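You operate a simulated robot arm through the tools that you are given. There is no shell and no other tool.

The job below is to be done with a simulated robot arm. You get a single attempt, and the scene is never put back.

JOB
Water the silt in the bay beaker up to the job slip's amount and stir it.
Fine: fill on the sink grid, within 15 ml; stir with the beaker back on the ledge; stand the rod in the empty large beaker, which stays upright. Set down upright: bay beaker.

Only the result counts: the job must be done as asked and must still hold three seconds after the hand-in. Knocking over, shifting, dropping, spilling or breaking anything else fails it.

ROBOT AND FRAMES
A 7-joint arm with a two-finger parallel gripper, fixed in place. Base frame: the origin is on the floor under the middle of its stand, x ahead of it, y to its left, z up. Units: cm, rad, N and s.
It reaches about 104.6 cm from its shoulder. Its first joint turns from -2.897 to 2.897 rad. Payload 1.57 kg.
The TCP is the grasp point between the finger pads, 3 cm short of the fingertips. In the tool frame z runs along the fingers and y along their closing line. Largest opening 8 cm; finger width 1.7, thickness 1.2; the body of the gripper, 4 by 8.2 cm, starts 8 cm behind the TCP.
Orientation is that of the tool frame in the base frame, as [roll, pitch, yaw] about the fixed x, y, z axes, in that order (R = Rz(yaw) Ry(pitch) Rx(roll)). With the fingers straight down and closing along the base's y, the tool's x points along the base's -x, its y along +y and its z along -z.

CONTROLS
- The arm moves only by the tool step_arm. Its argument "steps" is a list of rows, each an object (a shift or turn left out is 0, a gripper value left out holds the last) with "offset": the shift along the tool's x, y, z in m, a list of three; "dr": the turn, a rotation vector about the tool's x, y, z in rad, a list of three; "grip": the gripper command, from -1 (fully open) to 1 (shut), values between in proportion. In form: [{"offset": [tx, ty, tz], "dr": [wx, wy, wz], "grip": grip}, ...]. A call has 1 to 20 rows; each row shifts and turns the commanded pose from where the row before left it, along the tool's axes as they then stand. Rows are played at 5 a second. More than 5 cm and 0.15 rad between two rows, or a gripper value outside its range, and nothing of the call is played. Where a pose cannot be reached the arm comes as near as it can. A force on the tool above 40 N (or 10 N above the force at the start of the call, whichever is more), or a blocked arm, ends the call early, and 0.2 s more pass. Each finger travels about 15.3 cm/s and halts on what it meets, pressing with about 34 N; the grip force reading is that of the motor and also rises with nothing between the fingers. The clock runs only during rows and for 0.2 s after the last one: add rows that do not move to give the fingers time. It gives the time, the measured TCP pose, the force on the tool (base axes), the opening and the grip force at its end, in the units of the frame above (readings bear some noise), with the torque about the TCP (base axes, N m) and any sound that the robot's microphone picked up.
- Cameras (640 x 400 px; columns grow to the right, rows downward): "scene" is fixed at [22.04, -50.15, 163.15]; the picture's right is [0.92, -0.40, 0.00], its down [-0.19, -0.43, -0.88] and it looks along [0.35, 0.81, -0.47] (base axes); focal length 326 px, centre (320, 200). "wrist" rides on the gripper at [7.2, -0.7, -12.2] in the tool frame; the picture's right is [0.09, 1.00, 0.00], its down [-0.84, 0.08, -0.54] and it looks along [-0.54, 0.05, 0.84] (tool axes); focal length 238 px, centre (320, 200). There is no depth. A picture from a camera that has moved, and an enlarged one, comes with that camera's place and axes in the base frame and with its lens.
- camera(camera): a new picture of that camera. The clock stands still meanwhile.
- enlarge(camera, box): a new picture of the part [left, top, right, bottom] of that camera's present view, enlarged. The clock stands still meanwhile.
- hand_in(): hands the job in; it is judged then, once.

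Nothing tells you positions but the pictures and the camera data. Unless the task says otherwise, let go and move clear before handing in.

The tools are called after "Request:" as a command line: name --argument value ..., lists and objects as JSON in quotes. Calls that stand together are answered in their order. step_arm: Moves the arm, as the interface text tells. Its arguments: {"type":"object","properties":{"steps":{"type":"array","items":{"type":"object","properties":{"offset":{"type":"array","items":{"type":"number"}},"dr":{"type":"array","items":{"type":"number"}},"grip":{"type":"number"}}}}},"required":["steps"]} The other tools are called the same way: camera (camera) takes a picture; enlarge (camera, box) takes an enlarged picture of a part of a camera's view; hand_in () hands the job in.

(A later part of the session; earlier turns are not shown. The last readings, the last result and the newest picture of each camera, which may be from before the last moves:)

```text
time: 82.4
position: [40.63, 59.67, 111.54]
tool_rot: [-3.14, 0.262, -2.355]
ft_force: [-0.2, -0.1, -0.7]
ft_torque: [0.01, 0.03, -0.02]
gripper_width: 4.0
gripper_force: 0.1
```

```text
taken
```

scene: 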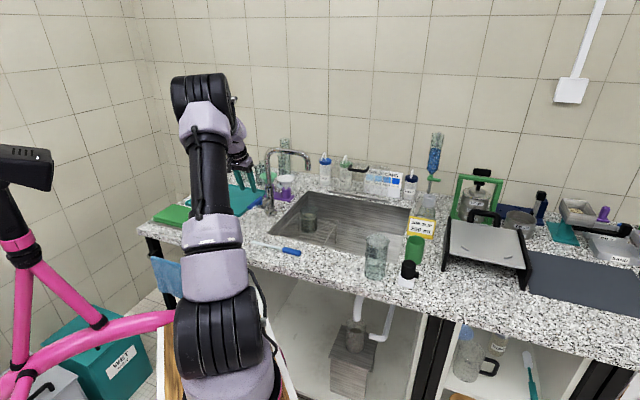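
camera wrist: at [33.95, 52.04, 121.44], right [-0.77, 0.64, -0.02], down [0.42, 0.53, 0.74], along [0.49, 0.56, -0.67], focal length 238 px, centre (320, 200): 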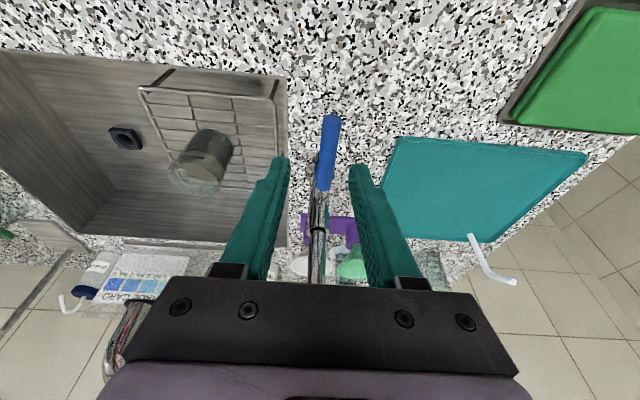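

Tap lever is back to its closed position. I'll open the gripper, shift right in front of the beaker and tilt back to 45°.

Request:
step_arm --steps '[{"offset": [-0.004, -0.035, 0.001], "grip": -1}, {"offset": [-0.004, -0.035, 0.001]}, {"offset": [-0.004, -0.035, 0.001]}, {"offset": [-0.004, -0.035, 0.001]}, {"offset": [-0.004, -0.035, 0.001]}, {"dr": [0, -0.131, 0]}, {"dr": [0, -0.131, 0]}, {"dr": [0, -0.131, 0]}, {"dr": [0, -0.131, 0]}, {}, {}]'

Request:
camera --camera "wrist"

Request:
camera --camera "scene"

```text
time: 84.8
position: [54.49, 48.8, 111.62]
tool_rot: [3.14, 0.788, -2.356]
ft_force: [0.2, 0.1, 0.2]
ft_torque: [-0.01, 0.01, 0.02]
gripper_width: 8.0
gripper_force: 0.0
```

```text
taken
camera wrist: at [45.29, 38.54, 114.97], right [-0.75, 0.66, -0.06], down [0.09, 0.2, 0.98], along [0.66, 0.73, -0.21], focal length 238 px, centre (320, 200)
```

wrist: 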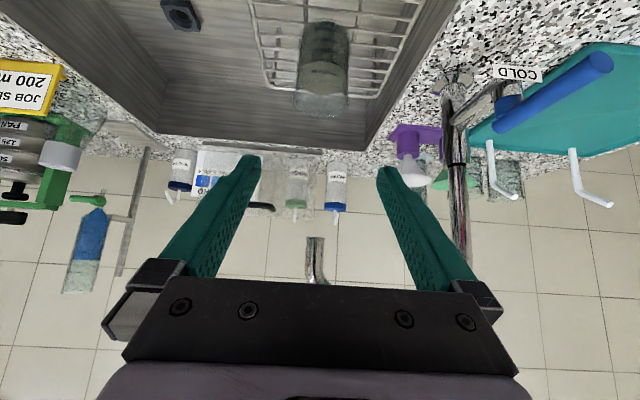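

```text
taken
```

scene: 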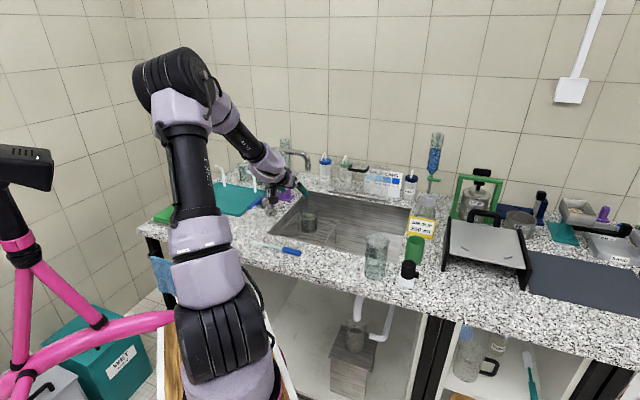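

Lined up with the beaker. I'll descend and approach partway along the finger axis, then check centring.

Request:
step_arm --steps '[{"offset": [0.0268, 0, 0.0268]}, {"offset": [0.0268, 0, 0.0268]}, {"offset": [0, 0, 0.03]}, {"offset": [0, 0, 0.03]}, {"offset": [0, 0, 0.03]}, {}, {}]'

Request:
camera --camera "wrist"

Request:
enlarge --camera "wrist" --box '[240, 40, 400, 220]'

```text
time: 86.4
position: [59.09, 53.42, 97.6]
tool_rot: [-3.141, 0.786, -2.356]
ft_force: [0.1, 0.0, -1.4]
ft_torque: [0.01, -0.02, -0.01]
gripper_width: 7.99
gripper_force: 0.1
```

```text
taken
camera wrist: at [49.86, 43.23, 101.08], right [-0.75, 0.66, -0.07], down [0.09, 0.2, 0.98], along [0.66, 0.73, -0.21], focal length 238 px, centre (320, 200)
```

wrist: 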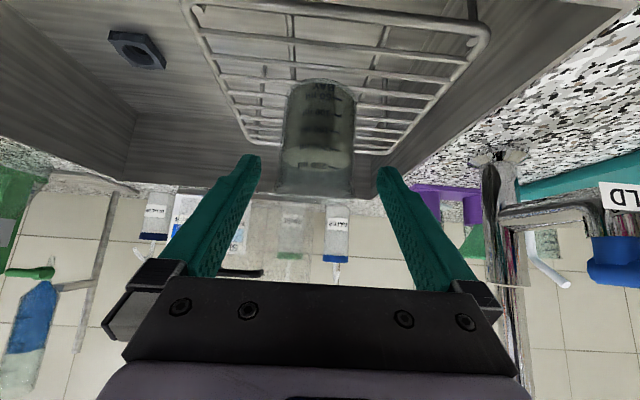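

```text
2.22 times, centred on (320, 130) of wrist
camera zoom: at [49.86, 43.23, 101.08], right [-0.75, 0.66, -0.07], down [0.09, 0.2, 0.98], along [0.66, 0.73, -0.21], focal length 530 px, centre (320, 356)
```

zoom: 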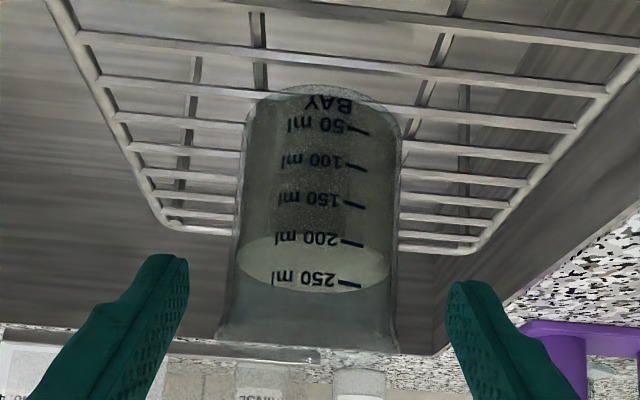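

I'll zoom tightly on the waterline to confirm the reading against the 200 ml mark.

Request:
enlarge --camera "wrist" --box '[280, 110, 360, 180]'

```text
5.71 times, centred on (320, 145) of wrist
camera zoom: at [49.86, 43.23, 101.08], right [-0.75, 0.66, -0.07], down [0.09, 0.2, 0.98], along [0.66, 0.73, -0.21], focal length 1362 px, centre (320, 514)
```

zoom: 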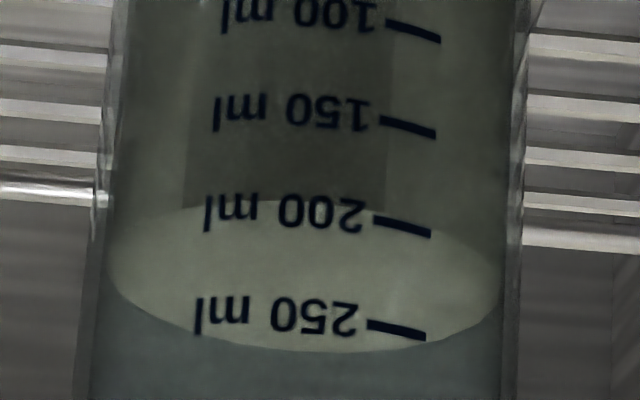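

The close-up puts the waterline just under the 200 ml mark, around 195 ml, well within tolerance. I'll shift 1.5 mm right for centring, slide in and grip.

Request:
step_arm --steps '[{"offset": [0, -0.0015, 0.0275]}, {"offset": [0, 0, 0.03]}, {"offset": [0, 0, 0.025]}, {"offset": [0, 0, 0.015]}, {}, {}]'

Request:
camera --camera "wrist"

```text
time: 87.8
position: [64.04, 58.11, 90.82]
tool_rot: [-3.141, 0.786, -2.356]
ft_force: [-0.5, -0.1, 0.8]
ft_torque: [-0.02, -0.01, 0.0]
gripper_width: 8.03
gripper_force: 0.1
```

```text
taken
camera wrist: at [54.86, 47.87, 94.23], right [-0.75, 0.66, -0.07], down [0.09, 0.2, 0.98], along [0.65, 0.73, -0.21], focal length 238 px, centre (320, 200)
```

wrist: 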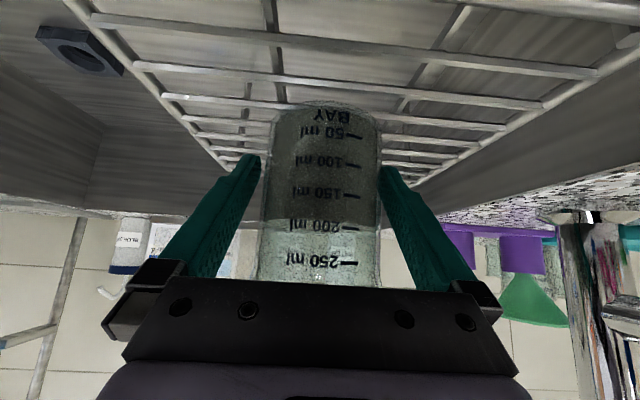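

In position around the beaker. This near-horizontal view lets me double-check the level, then I'll grip.

Request:
enlarge --camera "wrist" --box '[260, 150, 380, 280]'

Request:
step_arm --steps '[{"grip": -0.6}, {"grip": -0.6}, {"grip": -0.6}, {"grip": -0.6}]'

```text
3.08 times, centred on (320, 215) of wrist
camera zoom: at [54.86, 47.87, 94.23], right [-0.75, 0.66, -0.07], down [0.09, 0.2, 0.98], along [0.65, 0.73, -0.21], focal length 733 px, centre (320, 154)
```

zoom: 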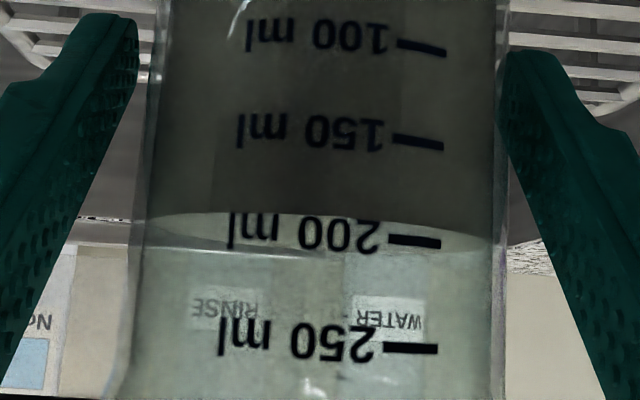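

```text
time: 88.8
position: [64.18, 58.03, 90.77]
tool_rot: [3.141, 0.787, -2.355]
ft_force: [0.3, 0.1, 0.0]
ft_torque: [0.05, -0.08, 0.05]
gripper_width: 6.55
gripper_force: 34.0
```

This view puts the level nearer 191–194 ml, which is inside tolerance but closer to the low side than I'd like. I'll release the beaker again, back off and add a few millilitres.

Request:
step_arm --steps '[{"grip": -0.7}, {"grip": -0.8}, {"grip": -1}, {}, {"offset": [0, 0, -0.015]}, {"offset": [0, 0, -0.035]}, {"offset": [0, 0, -0.045]}, {"offset": [0, 0, -0.045]}, {"offset": [0, 0, -0.045]}, {"offset": [-0.027, 0, -0.027]}, {"offset": [-0.027, 0, -0.027]}, {}]'

Request:
step_arm --steps '[{"dr": [0, 0.131, 0]}, {"dr": [0, 0.131, 0]}, {"dr": [0, 0.131, 0]}, {"dr": [0, 0.131, 0]}, {"offset": [0, 0.0365, 0]}, {"offset": [0, 0.0365, 0]}, {"offset": [0, 0.0365, 0]}, {"offset": [0, 0.0365, 0]}, {"offset": [0, 0.0365, 0]}, {}, {}]'

Request:
camera --camera "wrist"

Request:
camera --camera "scene"

```text
time: 91.4
position: [55.01, 48.65, 111.43]
tool_rot: [3.141, 0.784, -2.356]
ft_force: [0.3, -0.3, -0.6]
ft_torque: [-0.03, 0.0, 0.0]
gripper_width: 8.01
gripper_force: 0.0
```

```text
time: 93.8
position: [41.89, 61.75, 111.48]
tool_rot: [3.142, 0.261, -2.356]
ft_force: [-0.2, 0.3, 0.3]
ft_torque: [0.0, 0.01, -0.02]
gripper_width: 8.01
gripper_force: 0.1
```

```text
taken
camera wrist: at [35.19, 54.08, 121.26], right [-0.77, 0.64, -0.02], down [0.42, 0.53, 0.74], along [0.49, 0.56, -0.67], focal length 238 px, centre (320, 200)
```

wrist: 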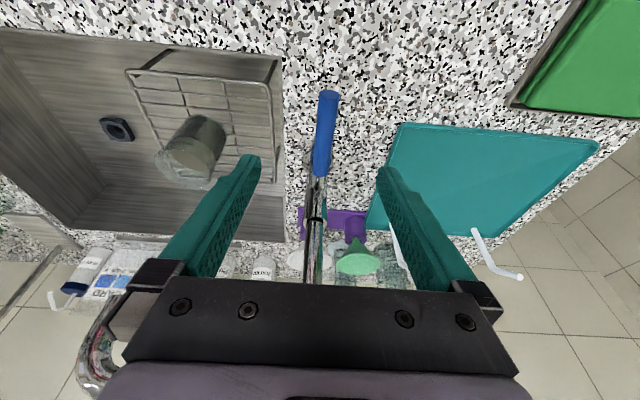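

```text
taken
```

scene: 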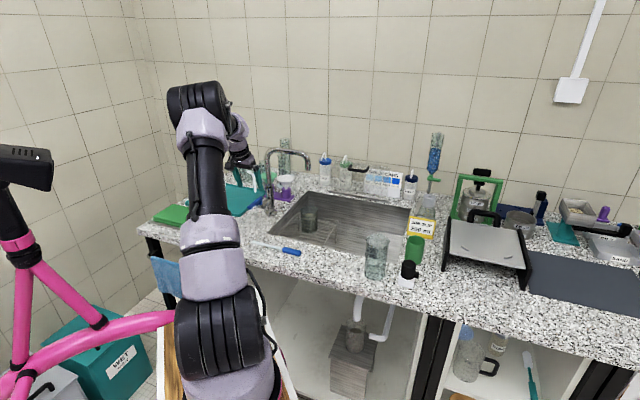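

Back above the lever. I'll lower the open fingers around it and narrow the gap as before.

Request:
step_arm --steps '[{"offset": [0.0024, 0.0006, 0.0284]}, {"offset": [0.0024, 0.0006, 0.0284]}, {"offset": [0.0024, 0.0006, 0.0284]}, {"offset": [0.0024, 0.0006, 0.0284]}, {"grip": -0.5}, {"grip": 0}, {}, {}]'

Request:
step_arm --steps '[{"offset": [0, 0.005, 0]}, {"offset": [0, 0.005, 0]}, {"offset": [0, 0.004, 0]}, {}]'

Request:
enlarge --camera "wrist" --box '[40, 80, 440, 290]'

```text
time: 95.6
position: [43.09, 63.33, 100.24]
tool_rot: [-3.141, 0.261, -2.356]
ft_force: [1.2, 0.4, 1.0]
ft_torque: [0.0, 0.0, -0.03]
gripper_width: 3.98
gripper_force: 0.1
```

```text
time: 96.6
position: [42.08, 64.32, 100.33]
tool_rot: [3.141, 0.264, -2.355]
ft_force: [0.5, -1.0, -0.2]
ft_torque: [0.02, 0.0, -0.01]
gripper_width: 4.09
gripper_force: 0.4
```

```text
1.60 times, centred on (240, 185) of wrist
camera zoom: at [35.43, 56.61, 110.12], right [-0.77, 0.64, -0.02], down [0.42, 0.53, 0.74], along [0.49, 0.56, -0.67], focal length 381 px, centre (448, 224)
```

zoom: 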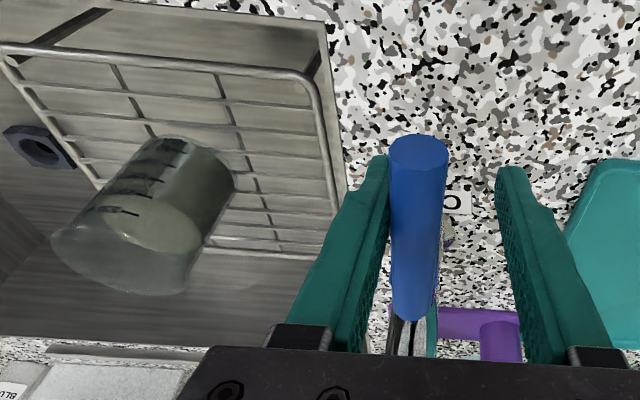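

Same contact state as before. I'll crack the tap by the same small amount as the first time (about 1.5 ml/s).

Request:
step_arm --steps '[{"offset": [0, 0.003, 0]}, {"offset": [0, 0.002, 0]}, {}, {}]'

Request:
enlarge --camera "scene" --box '[299, 208, 321, 234]'

Request:
enlarge --camera "wrist" --box '[40, 80, 440, 290]'

```text
time: 97.6
position: [41.72, 64.61, 100.22]
tool_rot: [-3.141, 0.261, -2.356]
ft_force: [0.8, 0.1, 0.1]
ft_torque: [-0.01, 0.0, 0.03]
gripper_width: 4.03
gripper_force: 0.5
```

```text
15.38 times, centred on (310, 221) of scene
camera zoom: at [22.04, -50.15, 163.15], right [0.92, -0.4, 0.0], down [-0.19, -0.43, -0.88], along [0.35, 0.81, -0.47], focal length 5010 px, centre (474, -123)
```

zoom: 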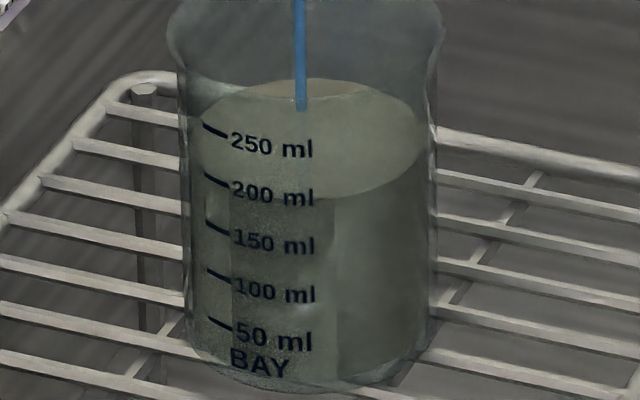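

```text
1.60 times, centred on (240, 185) of wrist
camera zoom: at [35.1, 56.99, 110.1], right [-0.77, 0.64, -0.02], down [0.42, 0.53, 0.74], along [0.49, 0.56, -0.67], focal length 381 px, centre (448, 224)
```

zoom: 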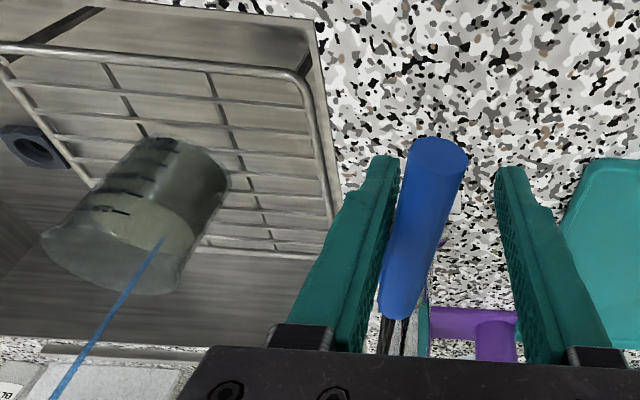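

Flowing again at a trickle. I'll wait about 4 s and re-read.

Request:
step_arm --steps '[{}, {}, {}, {}, {}, {}, {}, {}, {}, {}, {}, {}, {}, {}, {}, {}, {}, {}, {}, {}]'

Request:
enlarge --camera "scene" --box '[299, 208, 321, 234]'

```text
time: 101.8
position: [41.85, 64.56, 100.35]
tool_rot: [-3.141, 0.262, -2.356]
ft_force: [0.1, -0.5, 0.4]
ft_torque: [0.01, 0.02, -0.02]
gripper_width: 3.99
gripper_force: 0.1
```

```text
15.38 times, centred on (310, 221) of scene
camera zoom: at [22.04, -50.15, 163.15], right [0.92, -0.4, 0.0], down [-0.19, -0.43, -0.88], along [0.35, 0.81, -0.47], focal length 5010 px, centre (474, -123)
```

zoom: 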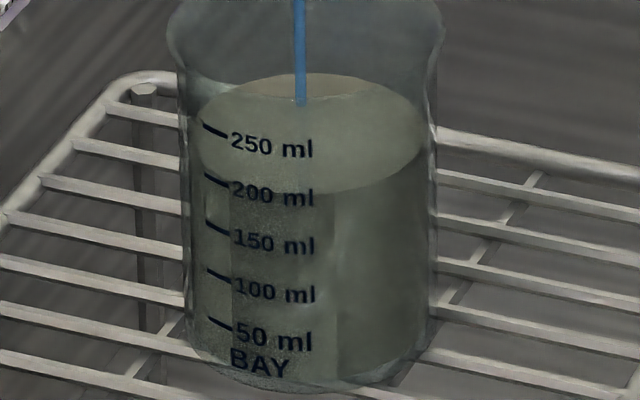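

About 5 ml added. Another second or so, then I'll close the tap against its stop.

Request:
step_arm --steps '[{}, {}, {}, {}, {}, {"offset": [0, -0.01, 0]}, {"offset": [0, -0.01, 0]}, {"offset": [0, -0.006, 0]}, {"offset": [0, -0.004, 0]}, {}, {}]'

Request:
enlarge --camera "scene" --box '[299, 208, 321, 234]'

Request:
enlarge --camera "wrist" --box '[40, 80, 440, 290]'

```text
time: 104.2
position: [43.83, 62.41, 100.32]
tool_rot: [-3.141, 0.261, -2.356]
ft_force: [-2.0, 3.5, 1.7]
ft_torque: [0.01, 0.0, 0.01]
gripper_width: 4.32
gripper_force: 1.4
```

```text
15.38 times, centred on (310, 221) of scene
camera zoom: at [22.04, -50.15, 163.15], right [0.92, -0.4, 0.0], down [-0.19, -0.43, -0.88], along [0.35, 0.81, -0.47], focal length 5010 px, centre (474, -123)
```

zoom: 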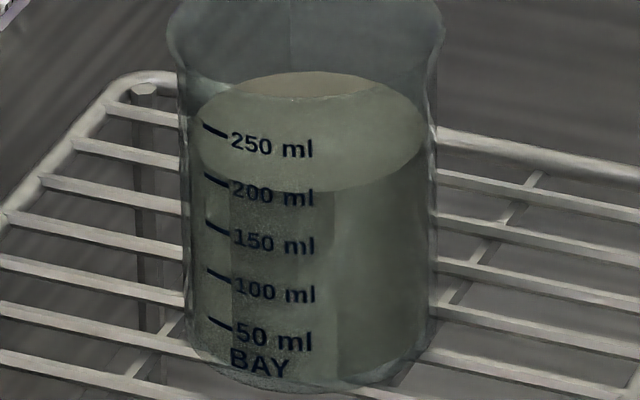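

```text
1.60 times, centred on (240, 185) of wrist
camera zoom: at [37.13, 54.86, 110.09], right [-0.77, 0.64, -0.02], down [0.42, 0.53, 0.74], along [0.49, 0.56, -0.67], focal length 381 px, centre (448, 224)
```

zoom: 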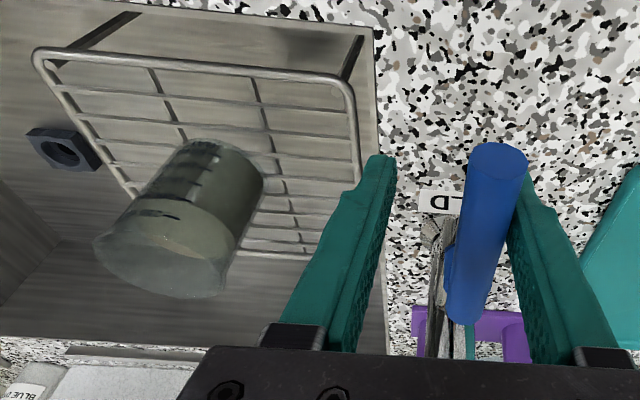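

Stream stopped again and about 7 ml went in. I'll seat the lever a touch more, release, and return to the beaker.

Request:
step_arm --steps '[{"offset": [0, -0.004, 0]}, {"offset": [0, -0.002, 0]}, {}, {"offset": [0, 0.004, 0]}, {"offset": [0, 0.004, 0]}, {}, {"offset": [0.003, 0, -0.03]}, {"offset": [0.003, 0, -0.03]}, {"offset": [0.003, 0, -0.03]}, {"offset": [0.003, 0, -0.03]}, {}]'

Request:
enlarge --camera "scene" --box '[240, 140, 340, 240]'

Request:
step_arm --steps '[{"offset": [-0.004, -0.035, 0.001], "grip": -1}, {"offset": [-0.004, -0.035, 0.001]}, {"offset": [-0.004, -0.035, 0.001]}, {"offset": [-0.004, -0.035, 0.001]}, {"offset": [-0.004, -0.035, 0.001]}, {"dr": [0, -0.131, 0]}, {"dr": [0, -0.131, 0]}, {"dr": [0, -0.131, 0]}, {"dr": [0, -0.131, 0]}, {}, {}]'

Request:
camera --camera "wrist"

```text
time: 106.6
position: [40.63, 59.65, 111.51]
tool_rot: [-3.14, 0.262, -2.356]
ft_force: [0.8, 0.6, 0.4]
ft_torque: [0.02, 0.04, -0.04]
gripper_width: 4.0
gripper_force: 0.0
```

```text
4.00 times, centred on (290, 190) of scene
camera zoom: at [22.04, -50.15, 163.15], right [0.92, -0.4, 0.0], down [-0.19, -0.43, -0.88], along [0.35, 0.81, -0.47], focal length 1303 px, centre (440, 240)
```

zoom: 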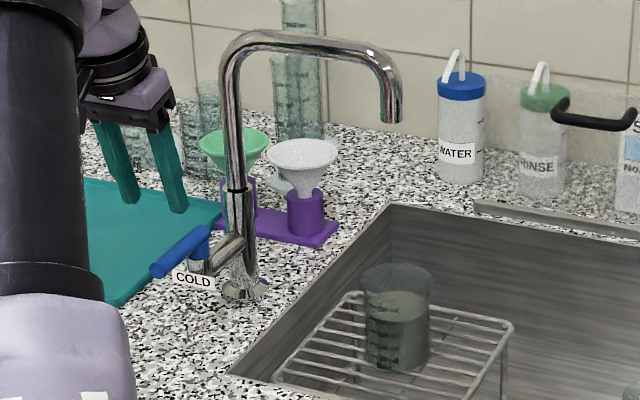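

```text
time: 109.0
position: [54.58, 48.68, 111.53]
tool_rot: [-3.141, 0.787, -2.356]
ft_force: [0.4, -0.7, -0.1]
ft_torque: [0.0, 0.01, 0.05]
gripper_width: 7.99
gripper_force: 0.1
```

```text
taken
camera wrist: at [45.34, 38.47, 114.96], right [-0.75, 0.66, -0.06], down [0.09, 0.2, 0.98], along [0.66, 0.73, -0.21], focal length 238 px, centre (320, 200)
```

wrist: 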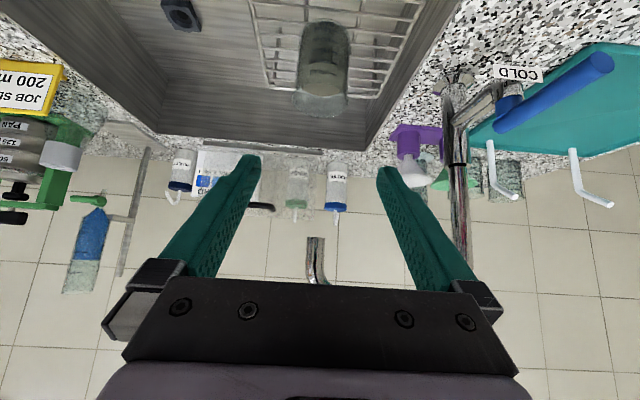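

Tap closed and no drips. Same approach back to the beaker, with a slight right shift for where I left it.

Request:
step_arm --steps '[{"offset": [0.0268, -0.001, 0.0268]}, {"offset": [0.0268, -0.0008, 0.0268]}, {"offset": [0, 0, 0.03]}, {"offset": [0, 0, 0.03]}, {"offset": [0, 0, 0.03]}, {}, {}]'

Request:
enlarge --camera "wrist" --box '[200, 40, 440, 220]'

Request:
enlarge --camera "wrist" --box '[280, 110, 360, 180]'

```text
time: 110.6
position: [59.1, 53.13, 97.67]
tool_rot: [-3.141, 0.787, -2.357]
ft_force: [0.4, 0.9, -0.5]
ft_torque: [0.0, 0.0, 0.0]
gripper_width: 8.0
gripper_force: 0.0
```

```text
2.22 times, centred on (320, 130) of wrist
camera zoom: at [49.89, 43.02, 101.03], right [-0.75, 0.66, -0.07], down [0.09, 0.2, 0.98], along [0.65, 0.73, -0.21], focal length 530 px, centre (320, 356)
```

zoom: 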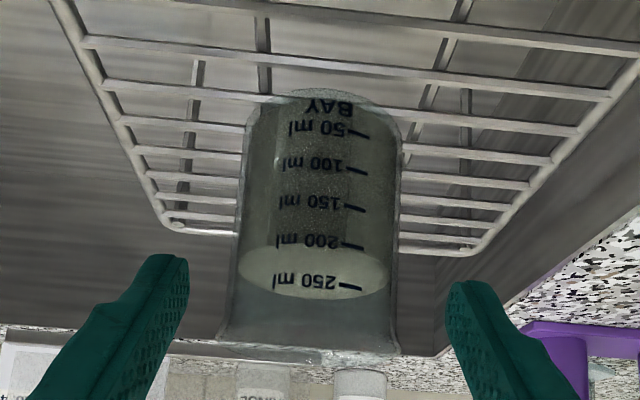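

```text
5.71 times, centred on (320, 145) of wrist
camera zoom: at [49.89, 43.02, 101.03], right [-0.75, 0.66, -0.07], down [0.09, 0.2, 0.98], along [0.65, 0.73, -0.21], focal length 1362 px, centre (320, 514)
```

zoom: 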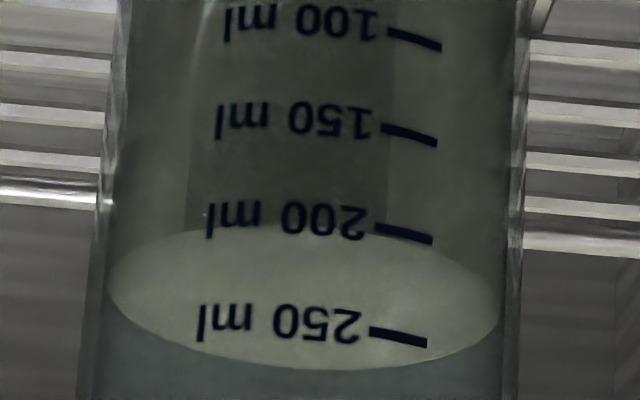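

Now the waterline sits right on the 200 ml mark. I'll slide in and grip the beaker.

Request:
step_arm --steps '[{"offset": [0, -0.001, 0.0275]}, {"offset": [0, 0, 0.03]}, {"offset": [0, 0, 0.025]}, {"offset": [0, 0, 0.015]}, {}, {}]'

Request:
step_arm --steps '[{"grip": -0.6}, {"grip": -0.6}, {"grip": -0.6}, {"grip": -0.6}]'

Request:
camera --camera "wrist"

```text
time: 112.0
position: [64.04, 57.94, 90.95]
tool_rot: [-3.14, 0.786, -2.357]
ft_force: [-1.0, -0.4, -0.1]
ft_torque: [-0.03, -0.05, -0.01]
gripper_width: 8.0
gripper_force: 0.1
```

```text
time: 113.0
position: [64.19, 57.89, 90.96]
tool_rot: [-3.141, 0.787, -2.357]
ft_force: [-0.6, 0.7, 1.3]
ft_torque: [0.04, -0.02, -0.01]
gripper_width: 6.54
gripper_force: 34.0
```

```text
taken
camera wrist: at [54.85, 47.68, 94.27], right [-0.75, 0.66, -0.07], down [0.09, 0.2, 0.98], along [0.65, 0.73, -0.21], focal length 238 px, centre (320, 200)
```

wrist: 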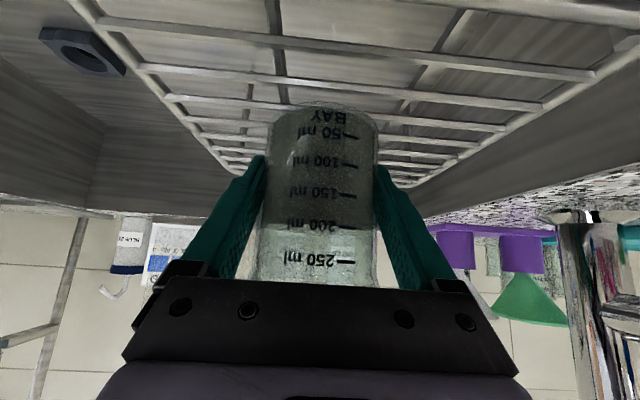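

Gripped. I'll lift slowly with gentle ramps so nothing sloshes.

Request:
step_arm --steps '[{"offset": [-0.002, 0, -0.002]}, {"offset": [-0.004, 0, -0.004]}, {"offset": [-0.007, 0, -0.007]}, {"offset": [-0.008, 0, -0.008]}, {"offset": [-0.008, 0, -0.008]}, {"offset": [-0.008, 0, -0.008]}, {"offset": [-0.008, 0, -0.008]}, {"offset": [-0.008, 0, -0.008]}, {"offset": [-0.007, 0, -0.007]}, {"offset": [-0.005, 0, -0.005]}, {"offset": [-0.003, 0, -0.003]}, {"offset": [-0.001, 0, -0.001]}, {}]'

Request:
camera --camera "wrist"

Request:
enlarge --camera "scene" --box '[240, 130, 400, 270]'

```text
time: 115.8
position: [64.13, 57.85, 100.48]
tool_rot: [3.14, 0.786, -2.357]
ft_force: [0.3, 0.5, -3.5]
ft_torque: [0.0, -0.01, 0.01]
gripper_width: 6.54
gripper_force: 33.4
```

```text
taken
camera wrist: at [54.9, 47.68, 103.93], right [-0.75, 0.66, -0.07], down [0.09, 0.2, 0.98], along [0.65, 0.73, -0.21], focal length 238 px, centre (320, 200)
```

wrist: 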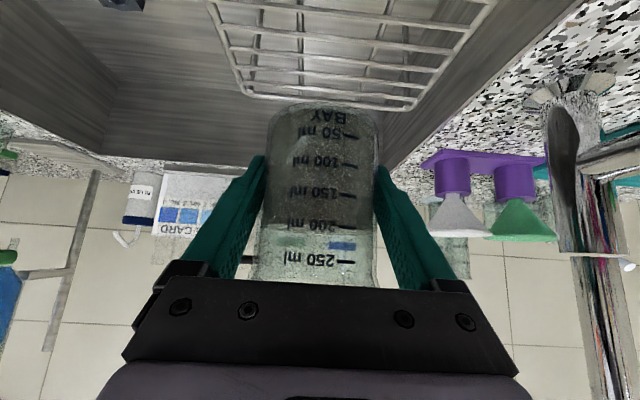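

```text
2.86 times, centred on (320, 200) of scene
camera zoom: at [22.04, -50.15, 163.15], right [0.92, -0.4, 0.0], down [-0.19, -0.43, -0.88], along [0.35, 0.81, -0.47], focal length 930 px, centre (320, 200)
```

zoom: 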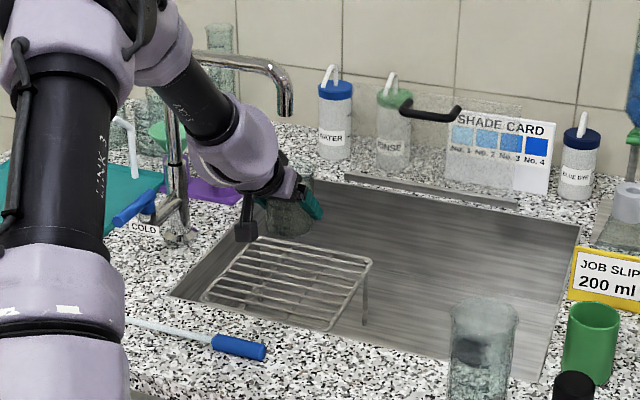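

It weighs about 0.35 kg and sits steady. I'll carry it smoothly back toward its ledge spot at travel height.

Request:
step_arm --steps '[{"offset": [0.0015, -0.0019, -0.0015]}, {"offset": [0.0037, -0.0047, -0.0037]}, {"offset": [0.0059, -0.0074, -0.0059]}, {"offset": [0.0082, -0.0102, -0.0082]}, {"offset": [0.00965, -0.0121, -0.00965]}, {"offset": [0.00965, -0.0121, -0.00965]}, {"offset": [0.00965, -0.0121, -0.00965]}, {"offset": [0.00965, -0.0121, -0.00965]}, {"offset": [0.00965, -0.0121, -0.00965]}, {"offset": [0.00965, -0.0121, -0.00965]}, {"offset": [0.00965, -0.0121, -0.00965]}, {"offset": [0.00965, -0.0121, -0.00965]}, {"offset": [0.00965, -0.0121, -0.00965]}, {"offset": [0.00965, -0.0121, -0.00965]}, {"offset": [0.00965, -0.0121, -0.00965]}, {"offset": [0.0082, -0.0102, -0.0082]}, {"offset": [0.0067, -0.0084, -0.0067]}, {"offset": [0.0045, -0.0056, -0.0045]}, {"offset": [0.0022, -0.0028, -0.0022]}, {"offset": [0.0015, -0.0019, -0.0015]}]'

Request:
camera --camera "wrist"

Request:
camera --camera "scene"

```text
time: 120.0
position: [62.23, 29.72, 100.53]
tool_rot: [-3.14, 0.788, -2.358]
ft_force: [0.1, -0.1, -3.2]
ft_torque: [0.02, 0.04, -0.01]
gripper_width: 6.56
gripper_force: 34.1
```

```text
taken
camera wrist: at [53.14, 19.65, 103.96], right [-0.75, 0.66, -0.07], down [0.09, 0.2, 0.98], along [0.65, 0.73, -0.21], focal length 238 px, centre (320, 200)
```

wrist: 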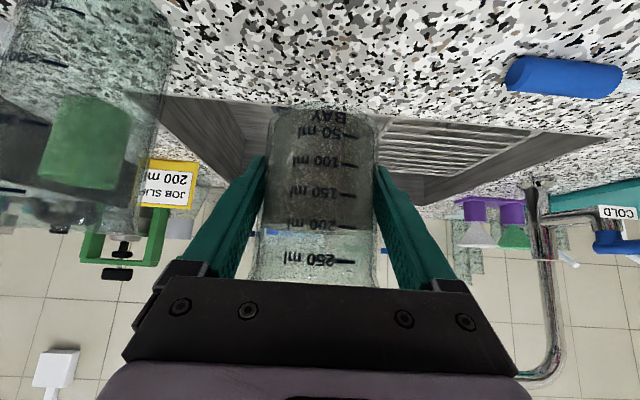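

```text
taken
```

scene: 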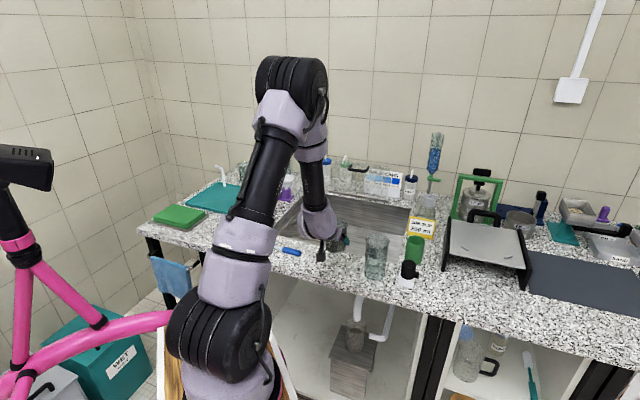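

Above the original ledge spot. I'll lower it smoothly to just above the counter.

Request:
step_arm --steps '[{"offset": [0.0028, 0, 0.0028]}, {"offset": [0.0057, 0, 0.0057]}, {"offset": [0.0071, 0, 0.0071]}, {"offset": [0.0071, 0, 0.0071]}, {"offset": [0.0071, 0, 0.0071]}, {"offset": [0.0057, 0, 0.0057]}, {"offset": [0.0028, 0, 0.0028]}, {}, {}]'

Request:
enlarge --camera "wrist" --box '[200, 60, 440, 290]'

```text
time: 122.0
position: [62.4, 29.91, 95.16]
tool_rot: [-3.141, 0.785, -2.355]
ft_force: [-0.1, -0.2, -2.7]
ft_torque: [0.01, 0.03, 0.01]
gripper_width: 6.54
gripper_force: 34.3
```

```text
1.74 times, centred on (320, 175) of wrist
camera zoom: at [53.21, 19.62, 98.52], right [-0.75, 0.66, -0.07], down [0.09, 0.2, 0.98], along [0.65, 0.73, -0.21], focal length 414 px, centre (320, 244)
```

zoom: 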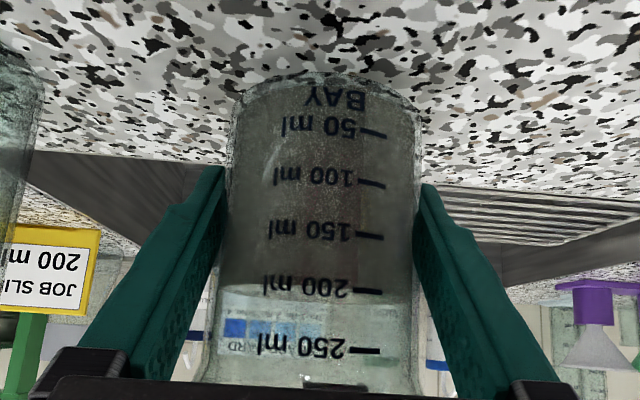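

Just above the counter. I'll creep down in 2 mm steps until contact.

Request:
step_arm --steps '[{"offset": [0.0018, 0, 0.0018]}, {"offset": [0.0018, 0, 0.0018]}, {}]'

Request:
step_arm --steps '[{"offset": [0.001, 0, 0.001]}, {}]'

Request:
step_arm --steps '[{"offset": [0.0007, 0, 0.0007]}, {}]'

```text
time: 122.8
position: [62.4, 29.76, 94.62]
tool_rot: [-3.141, 0.787, -2.357]
ft_force: [0.0, 0.5, -3.3]
ft_torque: [0.01, 0.0, 0.01]
gripper_width: 6.56
gripper_force: 33.7
```

```text
time: 123.4
position: [62.43, 29.67, 94.38]
tool_rot: [3.141, 0.786, -2.358]
ft_force: [0.1, 0.2, -3.1]
ft_torque: [-0.03, -0.02, -0.02]
gripper_width: 6.56
gripper_force: 34.4
```

```text
time: 124.0
position: [62.49, 29.83, 94.36]
tool_rot: [3.141, 0.787, -2.357]
ft_force: [0.1, 0.4, -3.1]
ft_torque: [0.02, 0.02, 0.01]
gripper_width: 6.54
gripper_force: 33.6
```

Request:
step_arm --steps '[{"offset": [0.0007, 0, 0.0007]}, {}]'

Request:
step_arm --steps '[{"offset": [0.0007, 0, 0.0007]}, {}]'

```text
time: 124.6
position: [62.32, 29.79, 94.23]
tool_rot: [-3.141, 0.785, -2.356]
ft_force: [0.6, 0.6, -2.7]
ft_torque: [-0.01, 0.01, -0.03]
gripper_width: 6.55
gripper_force: 33.5
```

```text
time: 125.2
position: [62.21, 29.84, 94.18]
tool_rot: [3.141, 0.786, -2.357]
ft_force: [0.0, 0.3, -2.9]
ft_torque: [0.02, 0.02, 0.03]
gripper_width: 6.54
gripper_force: 33.8
```

No contact yet at Z≈94.15; the beaker still hangs just above the counter. I'll continue in 1 mm steps.

Request:
step_arm --steps '[{"offset": [0.0007, 0, 0.0007]}, {}]'

Request:
step_arm --steps '[{"offset": [0.0007, 0, 0.0007]}, {}]'

Request:
enlarge --camera "scene" --box '[310, 220, 360, 275]'

```text
time: 125.8
position: [62.24, 29.84, 94.05]
tool_rot: [-3.141, 0.787, -2.357]
ft_force: [-0.6, -1.5, 6.7]
ft_torque: [-0.23, 0.27, 0.01]
gripper_width: 6.56
gripper_force: 34.4
```

```text
time: 126.4
position: [62.21, 29.83, 94.1]
tool_rot: [-3.141, 0.789, -2.357]
ft_force: [-1.1, -3.5, 16.5]
ft_torque: [-0.28, 0.44, 0.03]
gripper_width: 6.54
gripper_force: 34.2
```

```text
7.27 times, centred on (335, 248) of scene
camera zoom: at [22.04, -50.15, 163.15], right [0.92, -0.4, 0.0], down [-0.19, -0.43, -0.88], along [0.35, 0.81, -0.47], focal length 2368 px, centre (211, -146)
```

zoom: 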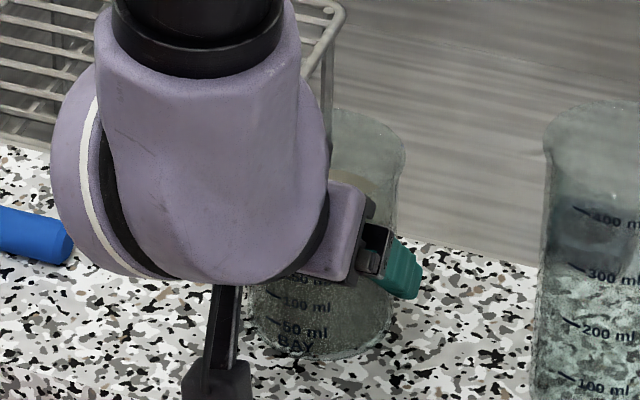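

The beaker is on the ledge (16 N contact). I'll relax the push by a millimetre, open the fingers, and back out along the finger axis.

Request:
step_arm --steps '[{"offset": [-0.0009, 0, -0.0009]}, {}, {"grip": -0.7}, {"grip": -0.8}, {"grip": -1}, {}, {}]'

Request:
camera --camera "wrist"

```text
time: 128.0
position: [62.44, 29.78, 94.13]
tool_rot: [-3.141, 0.787, -2.356]
ft_force: [0.1, 0.0, -0.2]
ft_torque: [0.0, -0.02, -0.02]
gripper_width: 7.99
gripper_force: 0.1
```

```text
taken
camera wrist: at [53.08, 19.58, 97.44], right [-0.75, 0.66, -0.07], down [0.09, 0.2, 0.98], along [0.65, 0.73, -0.21], focal length 238 px, centre (320, 200)
```

wrist: 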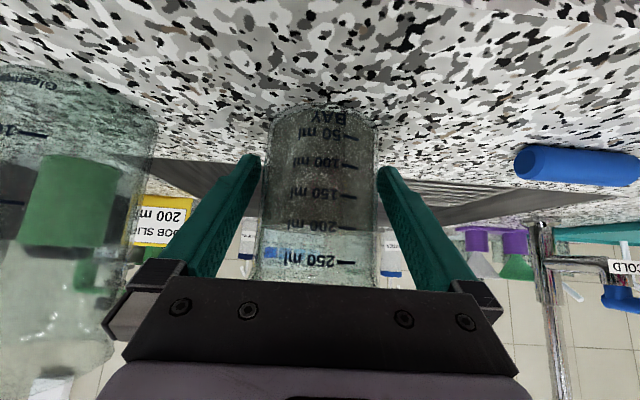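

The beaker stands on the ledge at its original spot. Next is the rod: I'll back out along the fingers, rise, and return to vertical.

Request:
step_arm --steps '[{"offset": [0, 0, -0.01]}, {"offset": [0, 0, -0.02]}, {"offset": [0, 0, -0.03]}, {"offset": [0, 0, -0.03]}, {"offset": [-0.0283, 0, -0.0283]}, {"offset": [-0.0283, 0, -0.0283]}, {"offset": [-0.0283, 0, -0.0283]}, {"offset": [-0.0283, 0, -0.0283]}, {}]'

Request:
step_arm --steps '[{"dr": [0, 0.131, 0]}, {"dr": [0, 0.131, 0]}, {"dr": [0, 0.131, 0]}, {"dr": [0, 0.131, 0]}, {"dr": [0, 0.131, 0]}, {"dr": [0, 0.131, 0]}, {}, {}]'

Request:
camera --camera "wrist"

Request:
camera --camera "scene"

```text
time: 130.0
position: [57.71, 25.14, 116.15]
tool_rot: [-3.14, 0.786, -2.357]
ft_force: [0.1, 0.2, -0.4]
ft_torque: [-0.01, -0.01, 0.04]
gripper_width: 7.98
gripper_force: 0.0
```

```text
time: 131.8
position: [57.86, 25.27, 116.41]
tool_rot: [3.141, 0.001, -2.355]
ft_force: [0.2, 0.2, 0.6]
ft_torque: [-0.01, -0.02, 0.05]
gripper_width: 8.01
gripper_force: 0.0
```

```text
taken
camera wrist: at [53.27, 19.69, 128.52], right [-0.77, 0.64, 0.0], down [0.54, 0.65, 0.54], along [0.35, 0.42, -0.84], focal length 238 px, centre (320, 200)
```

wrist: 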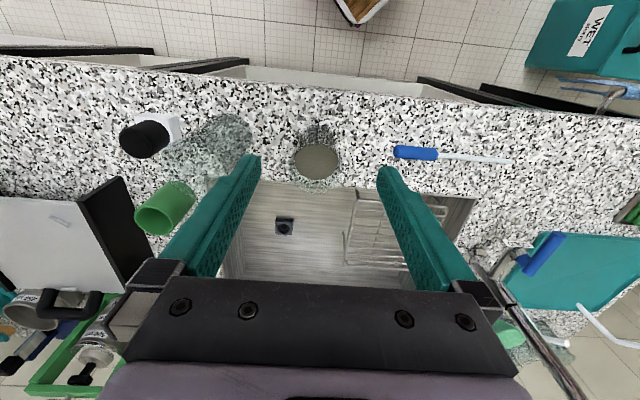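

```text
taken
```

scene: 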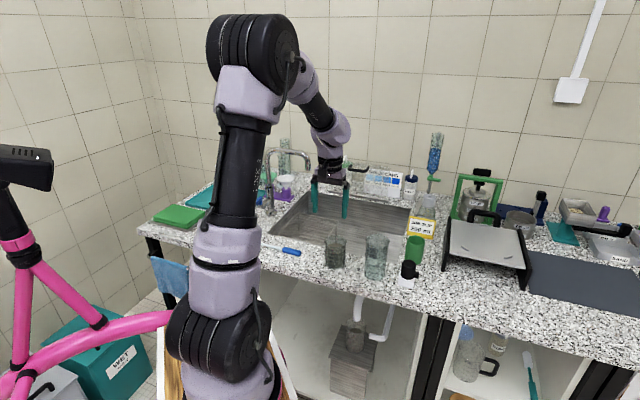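

The bay beaker is upright with the water in it. I'll slide left over the rod and measure it from two positions.

Request:
step_arm --steps '[{"offset": [0.008, 0.036, 0]}, {"offset": [0.008, 0.036, 0]}, {"offset": [0.008, 0.036, 0]}, {"offset": [0.008, 0.036, 0]}, {"offset": [0.008, 0.036, 0]}, {}, {}]'

Request:
camera --camera "wrist"

Request:
enlarge --camera "wrist" --box '[200, 100, 440, 250]'

```text
time: 133.4
position: [42.59, 35.23, 116.37]
tool_rot: [3.14, 0.0, -2.356]
ft_force: [0.3, 0.3, 0.1]
ft_torque: [0.01, 0.0, 0.06]
gripper_width: 8.01
gripper_force: 0.1
```

```text
taken
camera wrist: at [37.95, 29.64, 128.39], right [-0.77, 0.64, 0.0], down [0.54, 0.65, 0.54], along [0.35, 0.42, -0.84], focal length 238 px, centre (320, 200)
```

wrist: 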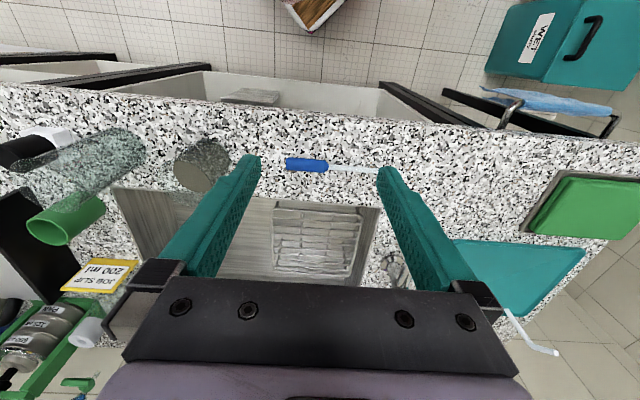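

```text
2.67 times, centred on (320, 175) of wrist
camera zoom: at [37.95, 29.64, 128.39], right [-0.77, 0.64, 0.0], down [0.54, 0.65, 0.54], along [0.35, 0.42, -0.84], focal length 636 px, centre (320, 267)
```

zoom: 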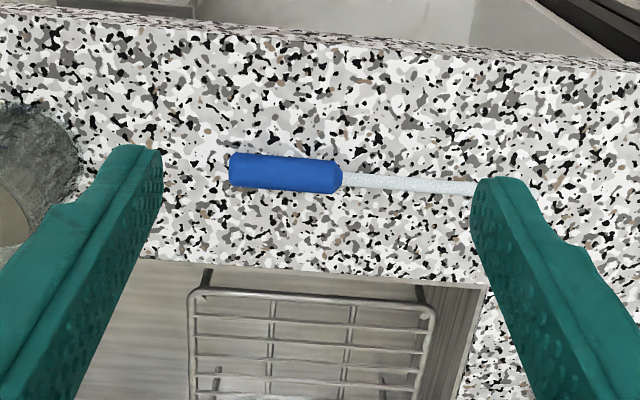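

The handle spans C' -10.1 to -2.8 at N≈64.95, about 2.2 cm thick. I'll move above its middle and turn the gripper 90° so the fingers close across it.

Request:
step_arm --steps '[{"offset": [-0.033, -0.004, 0]}, {"offset": [-0.033, -0.004, 0]}, {"offset": [-0.033, -0.004, 0]}, {"dr": [0, 0, 0.1428]}, {"dr": [0, 0, 0.1428]}, {"dr": [0, 0, 0.1428]}, {"dr": [0, 0, 0.1428]}, {"dr": [0, 0, 0.1428]}, {"dr": [0, 0, 0.1428]}, {"dr": [0, 0, 0.1428]}, {"dr": [0, 0, 0.1428]}, {"dr": [0, 0, 0.1428]}, {"dr": [0, 0, 0.1428]}, {"dr": [0, 0, 0.1428]}, {}, {}]'

Request:
camera --camera "wrist"

Request:
camera --camera "scene"

```text
time: 136.8
position: [50.22, 41.41, 116.28]
tool_rot: [3.139, -0.001, 2.357]
ft_force: [-0.1, -0.1, 0.1]
ft_torque: [0.03, 0.0, 0.0]
gripper_width: 8.02
gripper_force: 0.0
```

```text
taken
camera wrist: at [44.65, 45.97, 128.47], right [0.64, 0.77, 0.0], down [0.65, -0.54, 0.54], along [0.42, -0.35, -0.84], focal length 238 px, centre (320, 200)
```

wrist: 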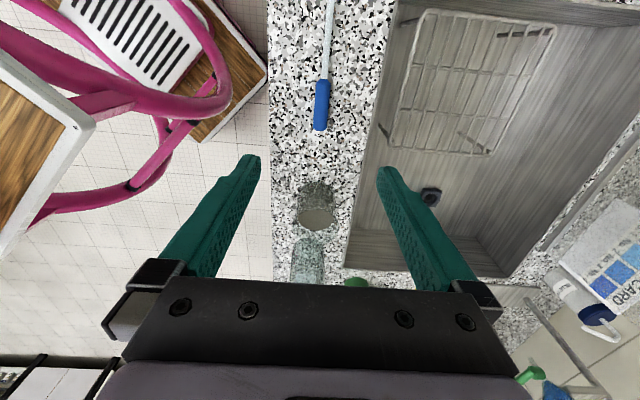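

```text
taken
```

scene: 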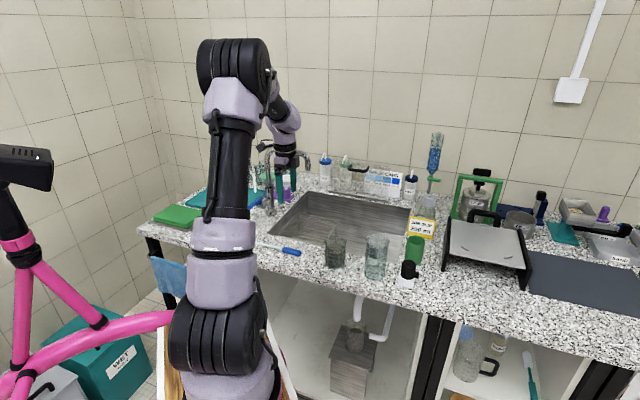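

Aligned over the handle with the fingers closing across it. I'll descend most of the way and check.

Request:
step_arm --steps '[{"offset": [0, 0.001, 0.04]}, {"offset": [0, 0, 0.04]}, {"offset": [0, 0, 0.04]}, {"offset": [0, 0, 0.04]}, {"offset": [0, 0, 0.03]}, {}, {}]'

Request:
camera --camera "wrist"

Request:
enlarge --camera "scene" --box '[250, 190, 370, 280]'

```text
time: 138.4
position: [50.21, 41.35, 97.53]
tool_rot: [-3.141, -0.001, 2.355]
ft_force: [0.3, 0.1, -0.5]
ft_torque: [0.04, -0.01, -0.02]
gripper_width: 8.01
gripper_force: 0.1
```

```text
taken
camera wrist: at [44.62, 45.96, 109.57], right [0.64, 0.77, 0.0], down [0.65, -0.54, 0.54], along [0.42, -0.35, -0.84], focal length 238 px, centre (320, 200)
```

wrist: 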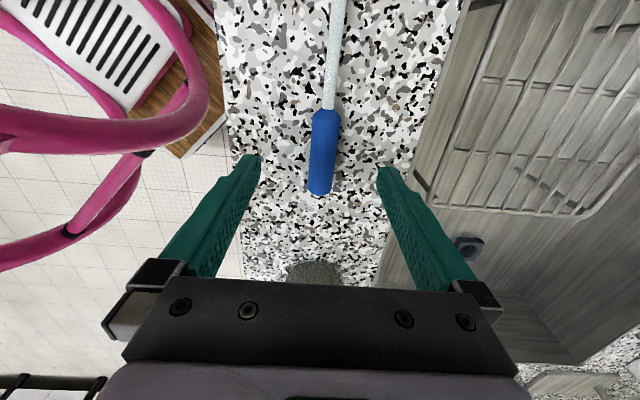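

```text
4.44 times, centred on (310, 235) of scene
camera zoom: at [22.04, -50.15, 163.15], right [0.92, -0.4, 0.0], down [-0.19, -0.43, -0.88], along [0.35, 0.81, -0.47], focal length 1447 px, centre (364, 44)
```

zoom: 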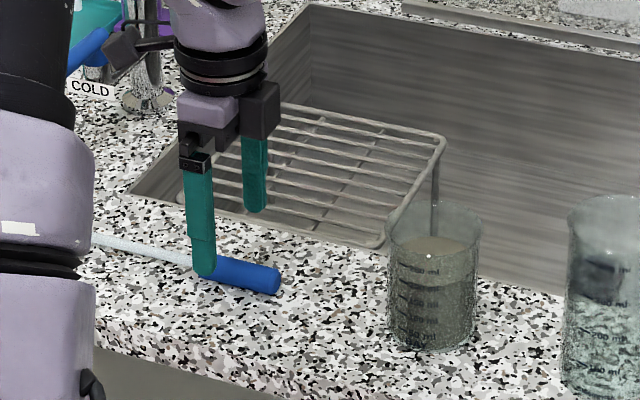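

The handle lies between the fingers. I'll make a 2 mm correction, lower until the fingertips are just above the counter, and close on it.

Request:
step_arm --steps '[{"offset": [0, 0.002, 0.015]}, {"offset": [0, 0, 0.013]}, {"offset": [0, 0, 0.008]}, {"offset": [0, 0, 0.004]}, {}, {}]'

Request:
step_arm --steps '[{"grip": -0.3}, {"grip": 0.1}, {"grip": 0.6}, {"grip": 0.6}, {}, {}]'

Request:
camera --camera "wrist"

Request:
enlarge --camera "scene" --box '[250, 190, 370, 280]'

```text
time: 139.8
position: [50.46, 41.46, 93.48]
tool_rot: [3.14, 0.002, 2.356]
ft_force: [-0.5, -0.3, 0.0]
ft_torque: [0.01, -0.02, -0.02]
gripper_width: 8.0
gripper_force: 0.0
```

```text
time: 141.2
position: [50.44, 41.6, 93.47]
tool_rot: [-3.14, -0.001, 2.355]
ft_force: [-0.3, -0.7, -0.8]
ft_torque: [0.0, 0.03, -0.01]
gripper_width: 2.08
gripper_force: 34.1
```

```text
taken
camera wrist: at [44.84, 46.16, 105.57], right [0.64, 0.77, 0.0], down [0.65, -0.54, 0.54], along [0.42, -0.35, -0.84], focal length 238 px, centre (320, 200)
```

wrist: 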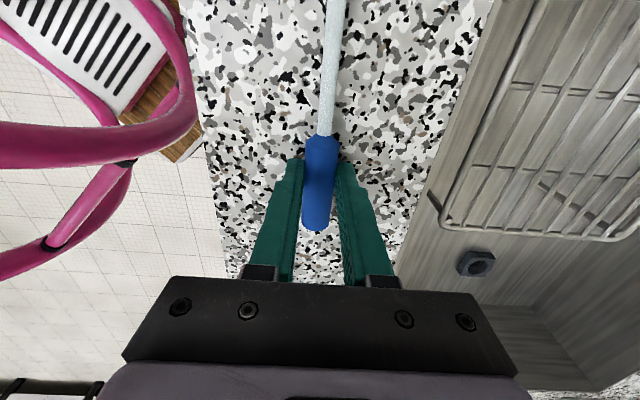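

```text
4.44 times, centred on (310, 235) of scene
camera zoom: at [22.04, -50.15, 163.15], right [0.92, -0.4, 0.0], down [-0.19, -0.43, -0.88], along [0.35, 0.81, -0.47], focal length 1447 px, centre (364, 44)
```

zoom: 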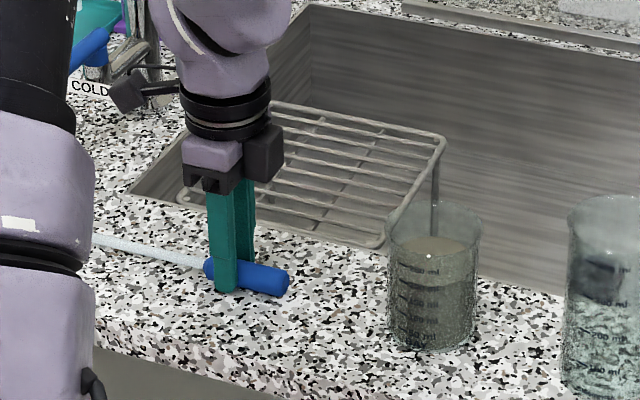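

The rod's handle is held (2.1 cm, 34 N). I'll lift it straight up well clear of everything.

Request:
step_arm --steps '[{"offset": [0, 0, -0.008]}, {"offset": [0, 0, -0.02]}, {"offset": [0, 0, -0.035]}, {"offset": [0, 0, -0.045]}, {"offset": [0, 0, -0.045]}, {"offset": [0, 0, -0.045]}, {"offset": [0, 0, -0.035]}, {"offset": [0, 0, -0.017]}, {}, {}]'

Request:
camera --camera "wrist"

Request:
camera --camera "scene"

```text
time: 143.4
position: [50.32, 41.34, 118.62]
tool_rot: [3.14, -0.001, 2.356]
ft_force: [-0.5, -0.1, -0.6]
ft_torque: [0.0, -0.02, 0.01]
gripper_width: 2.06
gripper_force: 34.1
```

```text
taken
camera wrist: at [44.81, 46.04, 130.69], right [0.64, 0.77, 0.0], down [0.65, -0.54, 0.54], along [0.42, -0.35, -0.84], focal length 238 px, centre (320, 200)
```

wrist: 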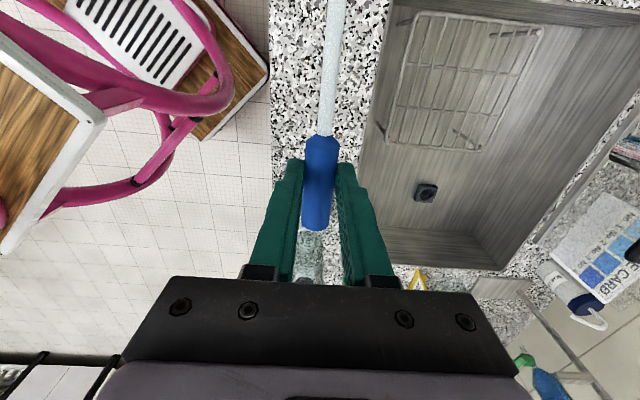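

```text
taken
```

scene: 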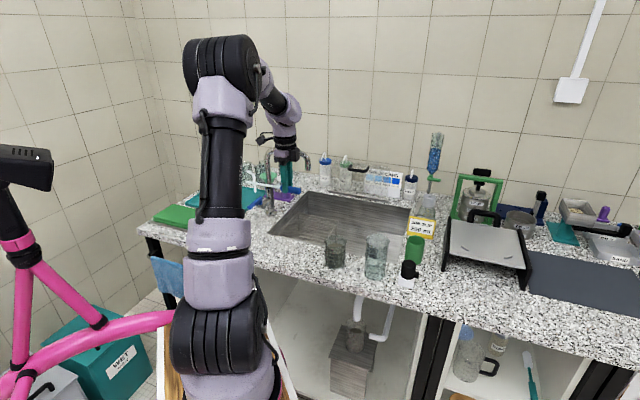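

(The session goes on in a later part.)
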